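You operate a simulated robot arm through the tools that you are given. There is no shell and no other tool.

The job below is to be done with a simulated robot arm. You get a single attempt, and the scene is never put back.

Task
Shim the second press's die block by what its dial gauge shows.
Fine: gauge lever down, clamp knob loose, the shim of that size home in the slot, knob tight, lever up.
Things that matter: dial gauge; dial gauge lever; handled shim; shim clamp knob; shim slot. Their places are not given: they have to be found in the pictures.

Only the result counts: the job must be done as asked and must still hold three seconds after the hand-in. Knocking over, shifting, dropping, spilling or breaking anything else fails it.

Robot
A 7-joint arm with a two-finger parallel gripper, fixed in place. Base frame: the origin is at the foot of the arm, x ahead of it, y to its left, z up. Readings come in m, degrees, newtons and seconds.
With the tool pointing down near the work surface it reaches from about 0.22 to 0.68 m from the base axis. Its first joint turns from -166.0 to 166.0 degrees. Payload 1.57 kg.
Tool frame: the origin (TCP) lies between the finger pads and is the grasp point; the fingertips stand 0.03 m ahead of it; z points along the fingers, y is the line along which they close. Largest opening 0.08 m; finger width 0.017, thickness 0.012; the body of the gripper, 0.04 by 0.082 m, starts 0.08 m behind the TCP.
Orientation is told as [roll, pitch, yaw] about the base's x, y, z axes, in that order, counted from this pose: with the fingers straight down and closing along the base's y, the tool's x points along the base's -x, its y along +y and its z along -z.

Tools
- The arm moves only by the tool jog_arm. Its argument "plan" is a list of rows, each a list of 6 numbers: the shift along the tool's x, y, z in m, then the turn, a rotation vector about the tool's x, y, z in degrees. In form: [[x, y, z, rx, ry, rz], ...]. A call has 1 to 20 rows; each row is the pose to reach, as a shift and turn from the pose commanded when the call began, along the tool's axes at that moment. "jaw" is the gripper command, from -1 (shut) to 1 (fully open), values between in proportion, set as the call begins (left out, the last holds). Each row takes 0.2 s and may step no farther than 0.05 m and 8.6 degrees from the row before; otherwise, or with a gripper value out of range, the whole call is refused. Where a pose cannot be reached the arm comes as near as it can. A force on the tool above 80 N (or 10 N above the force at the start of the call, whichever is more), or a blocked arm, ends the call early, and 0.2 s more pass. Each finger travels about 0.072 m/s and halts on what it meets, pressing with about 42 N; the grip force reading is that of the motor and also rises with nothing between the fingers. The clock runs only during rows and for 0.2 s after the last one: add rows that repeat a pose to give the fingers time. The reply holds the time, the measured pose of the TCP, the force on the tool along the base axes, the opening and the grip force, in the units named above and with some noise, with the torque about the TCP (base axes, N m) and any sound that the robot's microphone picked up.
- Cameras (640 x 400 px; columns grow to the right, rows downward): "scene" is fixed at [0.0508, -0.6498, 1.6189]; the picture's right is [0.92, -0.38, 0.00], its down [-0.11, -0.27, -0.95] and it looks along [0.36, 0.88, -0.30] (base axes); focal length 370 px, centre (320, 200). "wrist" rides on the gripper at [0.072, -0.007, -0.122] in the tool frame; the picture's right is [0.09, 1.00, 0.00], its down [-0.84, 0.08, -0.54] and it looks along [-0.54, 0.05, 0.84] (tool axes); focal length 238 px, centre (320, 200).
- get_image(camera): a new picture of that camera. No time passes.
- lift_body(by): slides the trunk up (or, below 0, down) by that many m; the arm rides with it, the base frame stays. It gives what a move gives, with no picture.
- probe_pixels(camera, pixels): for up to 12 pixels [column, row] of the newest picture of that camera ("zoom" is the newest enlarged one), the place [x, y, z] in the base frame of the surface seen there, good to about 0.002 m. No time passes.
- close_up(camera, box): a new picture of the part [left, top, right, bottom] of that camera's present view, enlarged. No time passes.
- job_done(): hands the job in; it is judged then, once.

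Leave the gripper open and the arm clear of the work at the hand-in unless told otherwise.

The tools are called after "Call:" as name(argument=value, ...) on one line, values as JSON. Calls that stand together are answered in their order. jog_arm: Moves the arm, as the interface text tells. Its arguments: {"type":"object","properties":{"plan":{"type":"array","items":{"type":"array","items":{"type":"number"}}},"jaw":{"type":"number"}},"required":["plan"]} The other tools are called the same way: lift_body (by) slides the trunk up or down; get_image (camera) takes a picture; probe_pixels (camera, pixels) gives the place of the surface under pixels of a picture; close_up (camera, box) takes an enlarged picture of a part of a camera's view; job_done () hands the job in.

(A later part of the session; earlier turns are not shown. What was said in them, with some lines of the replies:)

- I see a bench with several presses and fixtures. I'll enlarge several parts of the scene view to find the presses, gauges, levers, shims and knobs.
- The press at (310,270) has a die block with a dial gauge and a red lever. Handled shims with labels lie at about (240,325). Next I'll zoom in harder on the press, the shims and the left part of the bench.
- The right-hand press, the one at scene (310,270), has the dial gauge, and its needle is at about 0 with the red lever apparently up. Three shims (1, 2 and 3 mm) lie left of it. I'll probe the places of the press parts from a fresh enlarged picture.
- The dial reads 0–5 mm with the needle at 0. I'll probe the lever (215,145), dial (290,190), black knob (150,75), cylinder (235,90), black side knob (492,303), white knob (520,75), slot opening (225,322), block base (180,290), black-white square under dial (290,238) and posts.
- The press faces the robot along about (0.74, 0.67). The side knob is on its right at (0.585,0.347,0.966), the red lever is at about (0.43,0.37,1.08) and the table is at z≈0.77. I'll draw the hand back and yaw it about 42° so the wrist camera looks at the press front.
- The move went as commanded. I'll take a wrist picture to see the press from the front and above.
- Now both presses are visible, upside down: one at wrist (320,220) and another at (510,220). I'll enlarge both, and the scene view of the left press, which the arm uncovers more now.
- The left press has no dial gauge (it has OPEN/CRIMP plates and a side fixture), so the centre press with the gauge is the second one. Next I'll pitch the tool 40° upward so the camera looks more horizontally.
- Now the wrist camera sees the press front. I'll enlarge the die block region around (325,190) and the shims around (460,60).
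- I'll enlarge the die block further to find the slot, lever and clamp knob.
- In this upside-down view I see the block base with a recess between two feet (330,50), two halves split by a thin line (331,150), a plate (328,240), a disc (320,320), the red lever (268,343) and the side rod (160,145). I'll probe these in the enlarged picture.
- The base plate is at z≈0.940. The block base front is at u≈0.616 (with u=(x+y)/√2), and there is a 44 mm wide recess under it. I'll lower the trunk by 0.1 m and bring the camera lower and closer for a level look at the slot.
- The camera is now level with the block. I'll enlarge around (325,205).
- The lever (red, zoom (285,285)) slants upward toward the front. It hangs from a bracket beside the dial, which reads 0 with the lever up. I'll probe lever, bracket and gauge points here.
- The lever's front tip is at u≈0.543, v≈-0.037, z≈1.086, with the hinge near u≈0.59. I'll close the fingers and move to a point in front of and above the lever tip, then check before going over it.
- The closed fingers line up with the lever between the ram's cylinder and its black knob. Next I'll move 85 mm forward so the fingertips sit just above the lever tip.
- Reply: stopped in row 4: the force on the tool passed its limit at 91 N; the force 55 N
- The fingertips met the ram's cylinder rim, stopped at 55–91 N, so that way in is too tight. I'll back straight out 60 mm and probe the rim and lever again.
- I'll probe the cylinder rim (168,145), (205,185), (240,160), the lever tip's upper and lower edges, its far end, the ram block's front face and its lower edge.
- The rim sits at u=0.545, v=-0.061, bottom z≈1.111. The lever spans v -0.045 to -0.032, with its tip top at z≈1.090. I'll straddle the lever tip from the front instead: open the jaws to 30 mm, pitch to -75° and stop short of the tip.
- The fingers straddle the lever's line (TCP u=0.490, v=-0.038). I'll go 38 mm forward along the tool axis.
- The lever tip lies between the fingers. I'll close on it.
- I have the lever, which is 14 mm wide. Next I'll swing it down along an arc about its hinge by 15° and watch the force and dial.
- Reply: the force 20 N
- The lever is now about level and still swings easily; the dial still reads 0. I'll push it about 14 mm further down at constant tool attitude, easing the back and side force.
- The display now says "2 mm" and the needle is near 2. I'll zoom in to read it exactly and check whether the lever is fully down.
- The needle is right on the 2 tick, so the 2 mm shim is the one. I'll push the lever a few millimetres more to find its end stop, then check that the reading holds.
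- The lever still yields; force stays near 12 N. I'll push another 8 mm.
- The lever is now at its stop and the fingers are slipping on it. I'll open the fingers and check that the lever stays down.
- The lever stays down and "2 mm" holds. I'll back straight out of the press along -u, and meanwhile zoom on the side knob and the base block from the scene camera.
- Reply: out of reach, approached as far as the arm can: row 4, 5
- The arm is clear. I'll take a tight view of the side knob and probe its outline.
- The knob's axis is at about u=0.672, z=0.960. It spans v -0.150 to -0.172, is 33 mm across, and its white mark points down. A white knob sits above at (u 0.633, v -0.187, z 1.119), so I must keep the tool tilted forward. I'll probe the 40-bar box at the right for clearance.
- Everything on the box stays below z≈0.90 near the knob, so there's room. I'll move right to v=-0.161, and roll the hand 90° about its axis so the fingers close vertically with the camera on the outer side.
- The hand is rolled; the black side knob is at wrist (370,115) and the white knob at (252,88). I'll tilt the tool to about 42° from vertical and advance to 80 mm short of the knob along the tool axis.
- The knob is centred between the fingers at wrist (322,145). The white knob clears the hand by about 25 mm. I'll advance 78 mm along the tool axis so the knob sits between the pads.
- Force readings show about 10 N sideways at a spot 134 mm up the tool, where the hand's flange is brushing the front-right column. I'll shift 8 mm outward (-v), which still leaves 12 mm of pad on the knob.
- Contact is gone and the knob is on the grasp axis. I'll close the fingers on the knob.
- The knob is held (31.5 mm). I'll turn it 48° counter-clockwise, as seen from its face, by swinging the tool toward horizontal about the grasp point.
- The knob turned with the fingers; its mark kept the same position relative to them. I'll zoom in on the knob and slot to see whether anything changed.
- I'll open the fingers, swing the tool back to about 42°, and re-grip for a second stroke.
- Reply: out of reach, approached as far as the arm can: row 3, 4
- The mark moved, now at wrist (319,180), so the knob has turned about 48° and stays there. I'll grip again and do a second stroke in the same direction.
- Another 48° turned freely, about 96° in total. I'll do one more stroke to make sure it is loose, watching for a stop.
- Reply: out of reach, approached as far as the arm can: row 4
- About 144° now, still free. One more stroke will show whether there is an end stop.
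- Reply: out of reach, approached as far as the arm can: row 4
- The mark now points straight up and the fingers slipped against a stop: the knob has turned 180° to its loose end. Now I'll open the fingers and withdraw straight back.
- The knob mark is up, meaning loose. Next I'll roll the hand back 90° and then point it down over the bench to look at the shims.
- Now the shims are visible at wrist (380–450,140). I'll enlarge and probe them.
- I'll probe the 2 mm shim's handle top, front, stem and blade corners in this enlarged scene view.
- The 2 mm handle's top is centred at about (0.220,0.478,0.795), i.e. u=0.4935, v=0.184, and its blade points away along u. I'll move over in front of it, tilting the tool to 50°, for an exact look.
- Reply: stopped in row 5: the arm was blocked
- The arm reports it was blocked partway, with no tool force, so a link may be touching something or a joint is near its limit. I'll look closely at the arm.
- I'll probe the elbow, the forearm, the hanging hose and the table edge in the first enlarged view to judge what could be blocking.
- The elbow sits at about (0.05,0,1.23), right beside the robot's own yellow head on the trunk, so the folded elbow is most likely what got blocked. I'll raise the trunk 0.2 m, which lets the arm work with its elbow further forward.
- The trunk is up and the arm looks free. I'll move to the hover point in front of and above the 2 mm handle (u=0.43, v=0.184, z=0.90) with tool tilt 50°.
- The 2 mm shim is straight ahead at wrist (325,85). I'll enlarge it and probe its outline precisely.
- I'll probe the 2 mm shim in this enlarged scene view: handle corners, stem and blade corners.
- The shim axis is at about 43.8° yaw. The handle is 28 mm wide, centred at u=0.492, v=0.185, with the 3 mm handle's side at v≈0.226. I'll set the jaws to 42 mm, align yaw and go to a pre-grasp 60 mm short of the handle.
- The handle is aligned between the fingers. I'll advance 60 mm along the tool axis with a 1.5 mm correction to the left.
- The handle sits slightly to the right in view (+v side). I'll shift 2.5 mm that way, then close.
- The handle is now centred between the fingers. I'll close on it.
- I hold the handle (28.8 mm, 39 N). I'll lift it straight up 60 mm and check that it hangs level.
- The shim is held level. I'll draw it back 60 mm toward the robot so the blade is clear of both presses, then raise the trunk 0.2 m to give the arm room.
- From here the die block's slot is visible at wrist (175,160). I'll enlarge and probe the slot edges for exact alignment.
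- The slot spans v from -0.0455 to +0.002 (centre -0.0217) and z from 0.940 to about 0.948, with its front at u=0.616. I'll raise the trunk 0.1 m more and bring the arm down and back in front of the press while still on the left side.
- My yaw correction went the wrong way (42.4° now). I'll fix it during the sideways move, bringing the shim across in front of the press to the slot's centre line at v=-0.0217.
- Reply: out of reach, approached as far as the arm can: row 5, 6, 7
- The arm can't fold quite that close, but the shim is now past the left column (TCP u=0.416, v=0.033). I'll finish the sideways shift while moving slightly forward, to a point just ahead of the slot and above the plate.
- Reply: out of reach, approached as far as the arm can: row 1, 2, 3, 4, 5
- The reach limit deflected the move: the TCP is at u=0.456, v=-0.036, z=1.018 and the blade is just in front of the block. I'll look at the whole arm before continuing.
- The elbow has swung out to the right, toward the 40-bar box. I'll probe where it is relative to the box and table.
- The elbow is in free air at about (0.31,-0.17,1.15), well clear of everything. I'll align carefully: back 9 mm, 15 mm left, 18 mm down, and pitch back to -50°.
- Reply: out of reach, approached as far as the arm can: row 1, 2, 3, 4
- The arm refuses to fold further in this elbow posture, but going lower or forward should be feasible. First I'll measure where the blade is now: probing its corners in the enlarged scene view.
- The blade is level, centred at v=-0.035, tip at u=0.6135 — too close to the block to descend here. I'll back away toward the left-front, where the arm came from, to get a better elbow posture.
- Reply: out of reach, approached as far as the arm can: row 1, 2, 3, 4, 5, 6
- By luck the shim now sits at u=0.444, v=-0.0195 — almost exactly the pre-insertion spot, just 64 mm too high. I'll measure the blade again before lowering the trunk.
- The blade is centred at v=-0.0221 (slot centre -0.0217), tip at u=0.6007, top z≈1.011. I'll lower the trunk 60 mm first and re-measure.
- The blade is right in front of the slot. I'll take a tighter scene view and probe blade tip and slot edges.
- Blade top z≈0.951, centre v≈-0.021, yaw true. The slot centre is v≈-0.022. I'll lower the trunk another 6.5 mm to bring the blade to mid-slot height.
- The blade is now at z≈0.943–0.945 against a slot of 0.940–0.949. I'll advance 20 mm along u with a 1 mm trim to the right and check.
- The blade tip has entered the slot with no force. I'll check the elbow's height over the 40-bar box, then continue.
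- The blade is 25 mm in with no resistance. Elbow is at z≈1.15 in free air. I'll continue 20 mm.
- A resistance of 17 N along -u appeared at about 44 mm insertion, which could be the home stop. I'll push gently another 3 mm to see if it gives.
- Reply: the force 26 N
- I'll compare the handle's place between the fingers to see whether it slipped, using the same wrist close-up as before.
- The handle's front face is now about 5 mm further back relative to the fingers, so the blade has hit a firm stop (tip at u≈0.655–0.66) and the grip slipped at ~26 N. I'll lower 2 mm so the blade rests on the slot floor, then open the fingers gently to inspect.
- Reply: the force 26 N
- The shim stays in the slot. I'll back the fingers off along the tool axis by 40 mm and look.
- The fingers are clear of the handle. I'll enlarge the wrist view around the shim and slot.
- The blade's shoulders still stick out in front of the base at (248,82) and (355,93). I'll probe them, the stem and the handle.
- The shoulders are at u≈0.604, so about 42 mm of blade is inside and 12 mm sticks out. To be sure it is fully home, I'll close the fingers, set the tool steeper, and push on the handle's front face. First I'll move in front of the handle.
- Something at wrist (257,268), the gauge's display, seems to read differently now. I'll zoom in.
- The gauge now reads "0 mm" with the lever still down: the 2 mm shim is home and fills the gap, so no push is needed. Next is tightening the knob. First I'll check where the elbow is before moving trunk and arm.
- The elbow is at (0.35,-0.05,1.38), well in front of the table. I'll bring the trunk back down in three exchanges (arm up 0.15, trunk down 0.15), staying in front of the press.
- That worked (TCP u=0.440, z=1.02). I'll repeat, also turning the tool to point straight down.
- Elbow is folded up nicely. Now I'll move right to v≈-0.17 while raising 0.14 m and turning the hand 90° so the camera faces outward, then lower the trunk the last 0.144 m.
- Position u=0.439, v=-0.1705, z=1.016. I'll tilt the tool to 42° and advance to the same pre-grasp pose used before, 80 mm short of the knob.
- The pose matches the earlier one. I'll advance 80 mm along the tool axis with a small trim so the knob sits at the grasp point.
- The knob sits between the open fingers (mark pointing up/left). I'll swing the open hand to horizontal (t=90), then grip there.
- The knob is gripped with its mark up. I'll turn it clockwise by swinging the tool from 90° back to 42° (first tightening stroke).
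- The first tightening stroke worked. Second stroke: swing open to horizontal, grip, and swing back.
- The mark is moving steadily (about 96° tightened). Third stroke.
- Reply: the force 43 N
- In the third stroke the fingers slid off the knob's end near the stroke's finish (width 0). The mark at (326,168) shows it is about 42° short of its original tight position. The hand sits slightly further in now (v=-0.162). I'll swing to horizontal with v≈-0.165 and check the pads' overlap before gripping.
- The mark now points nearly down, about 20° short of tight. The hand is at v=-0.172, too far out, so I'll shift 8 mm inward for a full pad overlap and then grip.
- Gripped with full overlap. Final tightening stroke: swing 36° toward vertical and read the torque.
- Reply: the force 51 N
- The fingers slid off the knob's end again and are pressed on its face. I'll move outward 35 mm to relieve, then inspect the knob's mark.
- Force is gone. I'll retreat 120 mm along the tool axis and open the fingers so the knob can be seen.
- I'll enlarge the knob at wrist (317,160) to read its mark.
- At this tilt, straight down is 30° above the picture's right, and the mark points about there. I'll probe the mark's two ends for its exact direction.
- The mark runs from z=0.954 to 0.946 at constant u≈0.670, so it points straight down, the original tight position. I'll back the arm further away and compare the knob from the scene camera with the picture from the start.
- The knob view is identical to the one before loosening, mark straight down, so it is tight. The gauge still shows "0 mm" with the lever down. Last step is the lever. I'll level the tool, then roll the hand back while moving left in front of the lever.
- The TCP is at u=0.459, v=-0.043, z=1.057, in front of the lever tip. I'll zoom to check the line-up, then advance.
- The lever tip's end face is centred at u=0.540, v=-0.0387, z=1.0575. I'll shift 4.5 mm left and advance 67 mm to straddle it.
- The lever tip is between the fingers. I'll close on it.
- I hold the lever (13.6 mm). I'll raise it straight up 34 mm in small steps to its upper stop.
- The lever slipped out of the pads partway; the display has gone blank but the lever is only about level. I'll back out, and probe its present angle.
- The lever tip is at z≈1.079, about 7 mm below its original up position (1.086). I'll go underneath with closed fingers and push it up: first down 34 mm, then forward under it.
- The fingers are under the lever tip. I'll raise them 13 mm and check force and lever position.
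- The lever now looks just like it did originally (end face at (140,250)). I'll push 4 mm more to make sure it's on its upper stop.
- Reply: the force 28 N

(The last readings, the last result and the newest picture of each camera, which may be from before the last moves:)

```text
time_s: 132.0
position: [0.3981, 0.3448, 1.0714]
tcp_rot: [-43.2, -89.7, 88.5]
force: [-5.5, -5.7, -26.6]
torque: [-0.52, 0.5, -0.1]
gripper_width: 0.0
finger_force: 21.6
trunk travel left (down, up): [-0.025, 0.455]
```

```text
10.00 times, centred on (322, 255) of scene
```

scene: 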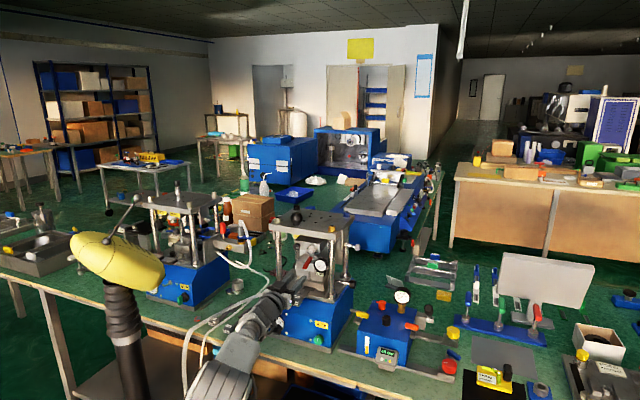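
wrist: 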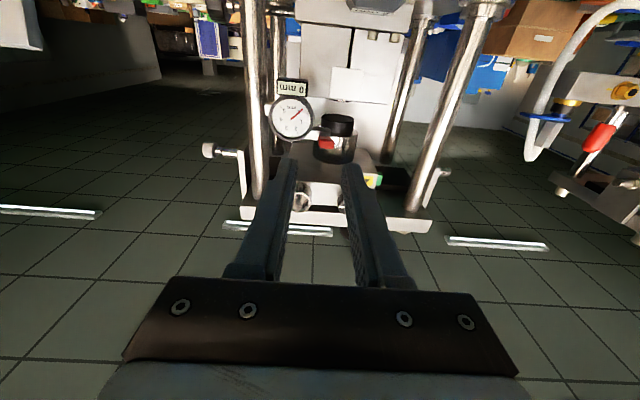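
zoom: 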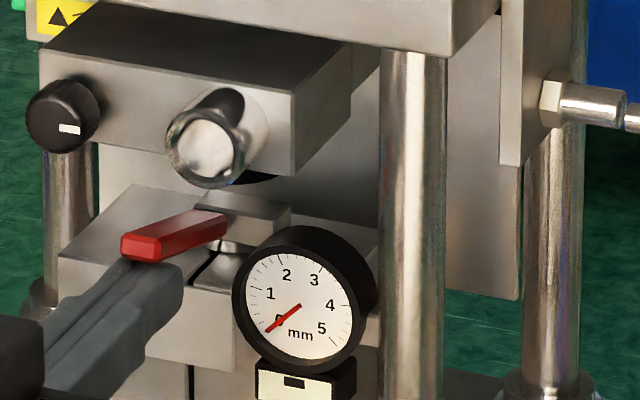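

A firm 27 N shows the lever is on its upper stop. I'll lower the fingers 12 mm away from it and back out.

Call:
jog_arm(plan=[[0.006, 0, 0, 0, 0, 0], [0.014, 0, 0, 0, 0, 0], [0.014, 0, -0.03, 0, 0, 0], [0.014, 0, -0.06, 0, 0, 0], [0.014, 0, -0.08, 0, 0, 0], [0.014, 0, -0.08, 0, 0, 0]])

Call:
get_image(camera="scene")

Call:
close_up(camera="scene", box=[270, 225, 370, 325])

```text
time_s: 133.4
position: [0.3424, 0.287, 1.0598]
tcp_rot: [-135.5, -89.7, -179.4]
force: [0.5, -0.8, 0.3]
torque: [0.01, 0.0, -0.02]
gripper_width: 0.0001
finger_force: 21.0
trunk travel left (down, up): [-0.025, 0.455]
```

```text
taken
```

scene: 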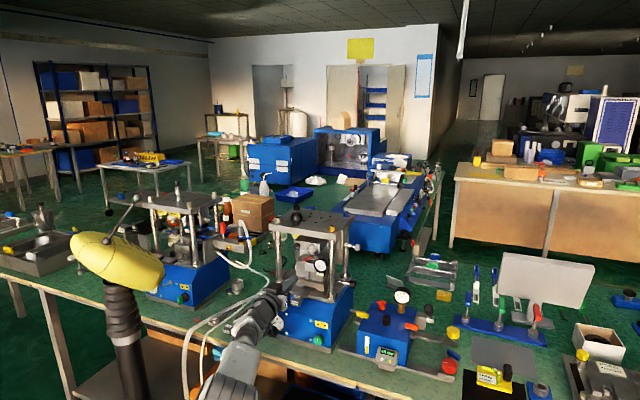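

```text
4.00 times, centred on (320, 275) of scene
```

zoom: 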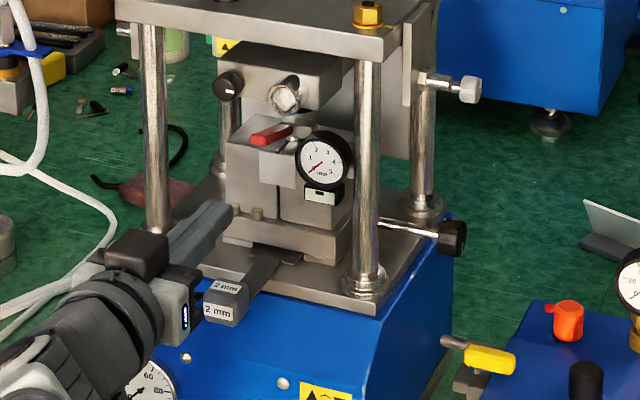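

The lever is up, the shim sits in the slot and the knob is tight. I'll raise and tilt the hand away from the work and open the gripper.

Call:
jog_arm(plan=[[-0.02, 0, 0, 0, 7.5, 0], [-0.04, 0, 0, 0, 15, 0], [-0.06, 0, 0, 0, 22.5, 0], [-0.08, 0, 0, 0, 30, 0], [-0.1, 0, -0.01, 0, 37.5, 0], [-0.12, 0, -0.02, 0, 45, 0], [-0.15, 0, -0.03, 0, 52, 0], [-0.15, 0, -0.03, 0, 52, 0]], jaw=1)

Call:
lift_body(by=0.25)

Call:
get_image(camera="scene")

Call:
close_up(camera="scene", box=[270, 225, 370, 325])

Call:
get_image(camera="wrist")

```text
time_s: 135.2
position: [0.3187, 0.2677, 1.2098]
tcp_rot: [-0.3, -38.1, 45.3]
force: [-0.6, 0.3, 1.3]
torque: [-0.01, 0.0, -0.03]
gripper_width: 0.0798
finger_force: 0.1
trunk travel left (down, up): [-0.025, 0.455]
```

```text
time_s: 137.8
position: [0.3194, 0.2669, 1.4587]
tcp_rot: [-0.4, -38.2, 45.3]
force: [0.7, 0.3, 0.1]
torque: [-0.04, 0.0, -0.01]
gripper_width: 0.08
finger_force: 0.1
trunk travel left (down, up): [-0.275, 0.205]
```

```text
taken
```

scene: 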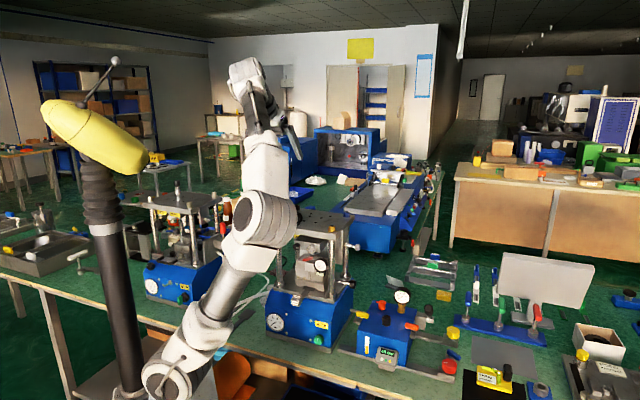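

```text
4.00 times, centred on (320, 275) of scene
```

zoom: 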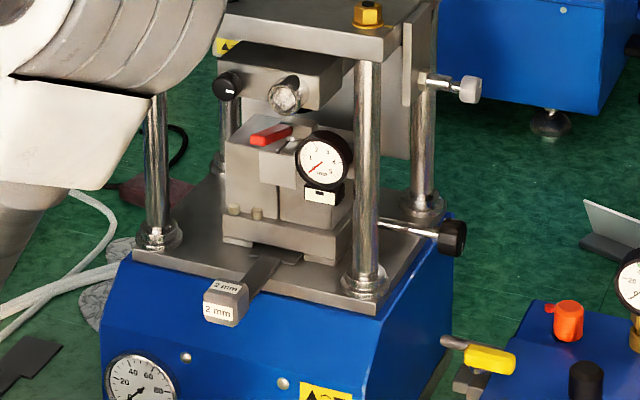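

```text
taken
```

wrist: 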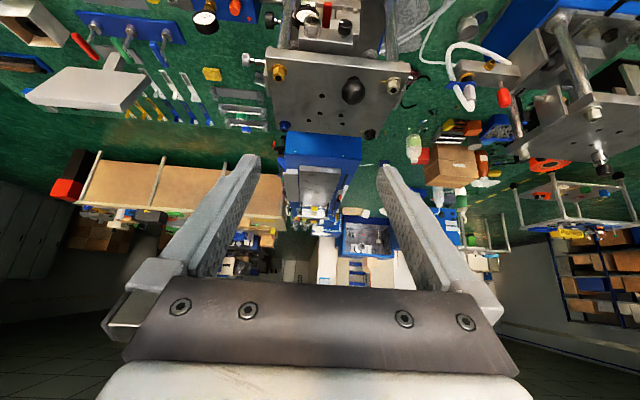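

The arm is clear. I'll do a last close check of the slot, lever, gauge and knob, and of the remaining shims.

Call:
close_up(camera="scene", box=[298, 275, 330, 300])

Call:
close_up(camera="scene", box=[300, 235, 360, 295])

Call:
close_up(camera="scene", box=[210, 280, 300, 350])

```text
16.00 times, centred on (314, 288) of scene
```

zoom: 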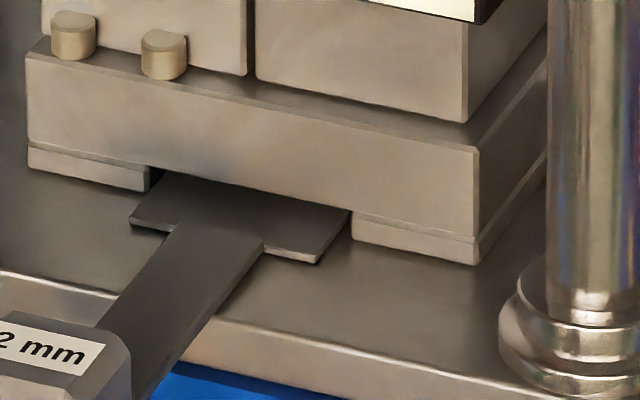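

```text
6.67 times, centred on (330, 265) of scene
```

zoom: 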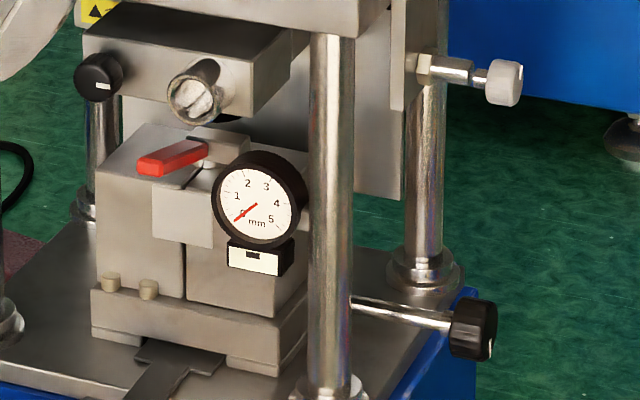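

```text
5.71 times, centred on (255, 315) of scene
```

zoom: 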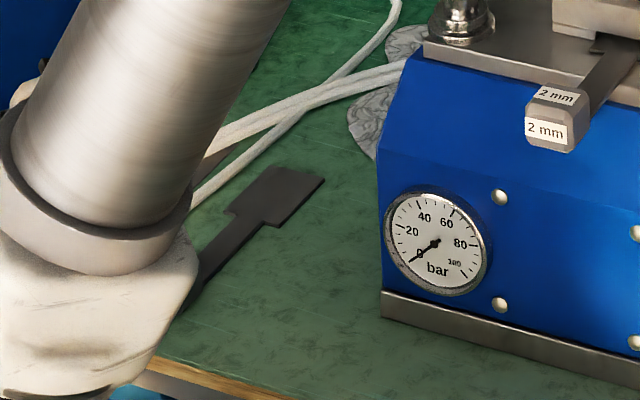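

The job is done: the 2 mm shim is home and the gauge dropped from "2 mm" to "0 mm" once it was in. The knob mark is back at its tight position and the lever is on its upper stop. The other shims are undisturbed, the gripper is open and the arm is clear. I'm handing in now.

Call:
job_done()

```text
The job is handed in.
```

I fitted the 2 mm shim to the second press's die block and handed the job in; no verdict has come back yet.

- **Gauge:** with the lever down it read 2 mm. After the 2 mm shim went in, with the lever still down, it read 0 mm.
- **Shim:** it stopped firmly in the slot. About 12 mm of the blade's wide part still sticks out in front of the base. I took it as home because of the firm stop and the 0 mm reading.
- **Clamp knob:** I turned it a half turn loose to its stop, then back. The fingers slid off its end on the last tightening strokes. Its mark now matches the picture from the start, straight down, so I judged it tight.
- **Lever:** it is back up on its top stop.

Early on, the fingers bumped the ram's cylinder rim (about 91 N), and the hand once brushed a front column lightly. Nothing moved in the pictures afterwards. The 3 mm shim is still in place, but the arm hid the 1 mm shim in the last picture. The gripper is open and the arm is clear of the press.
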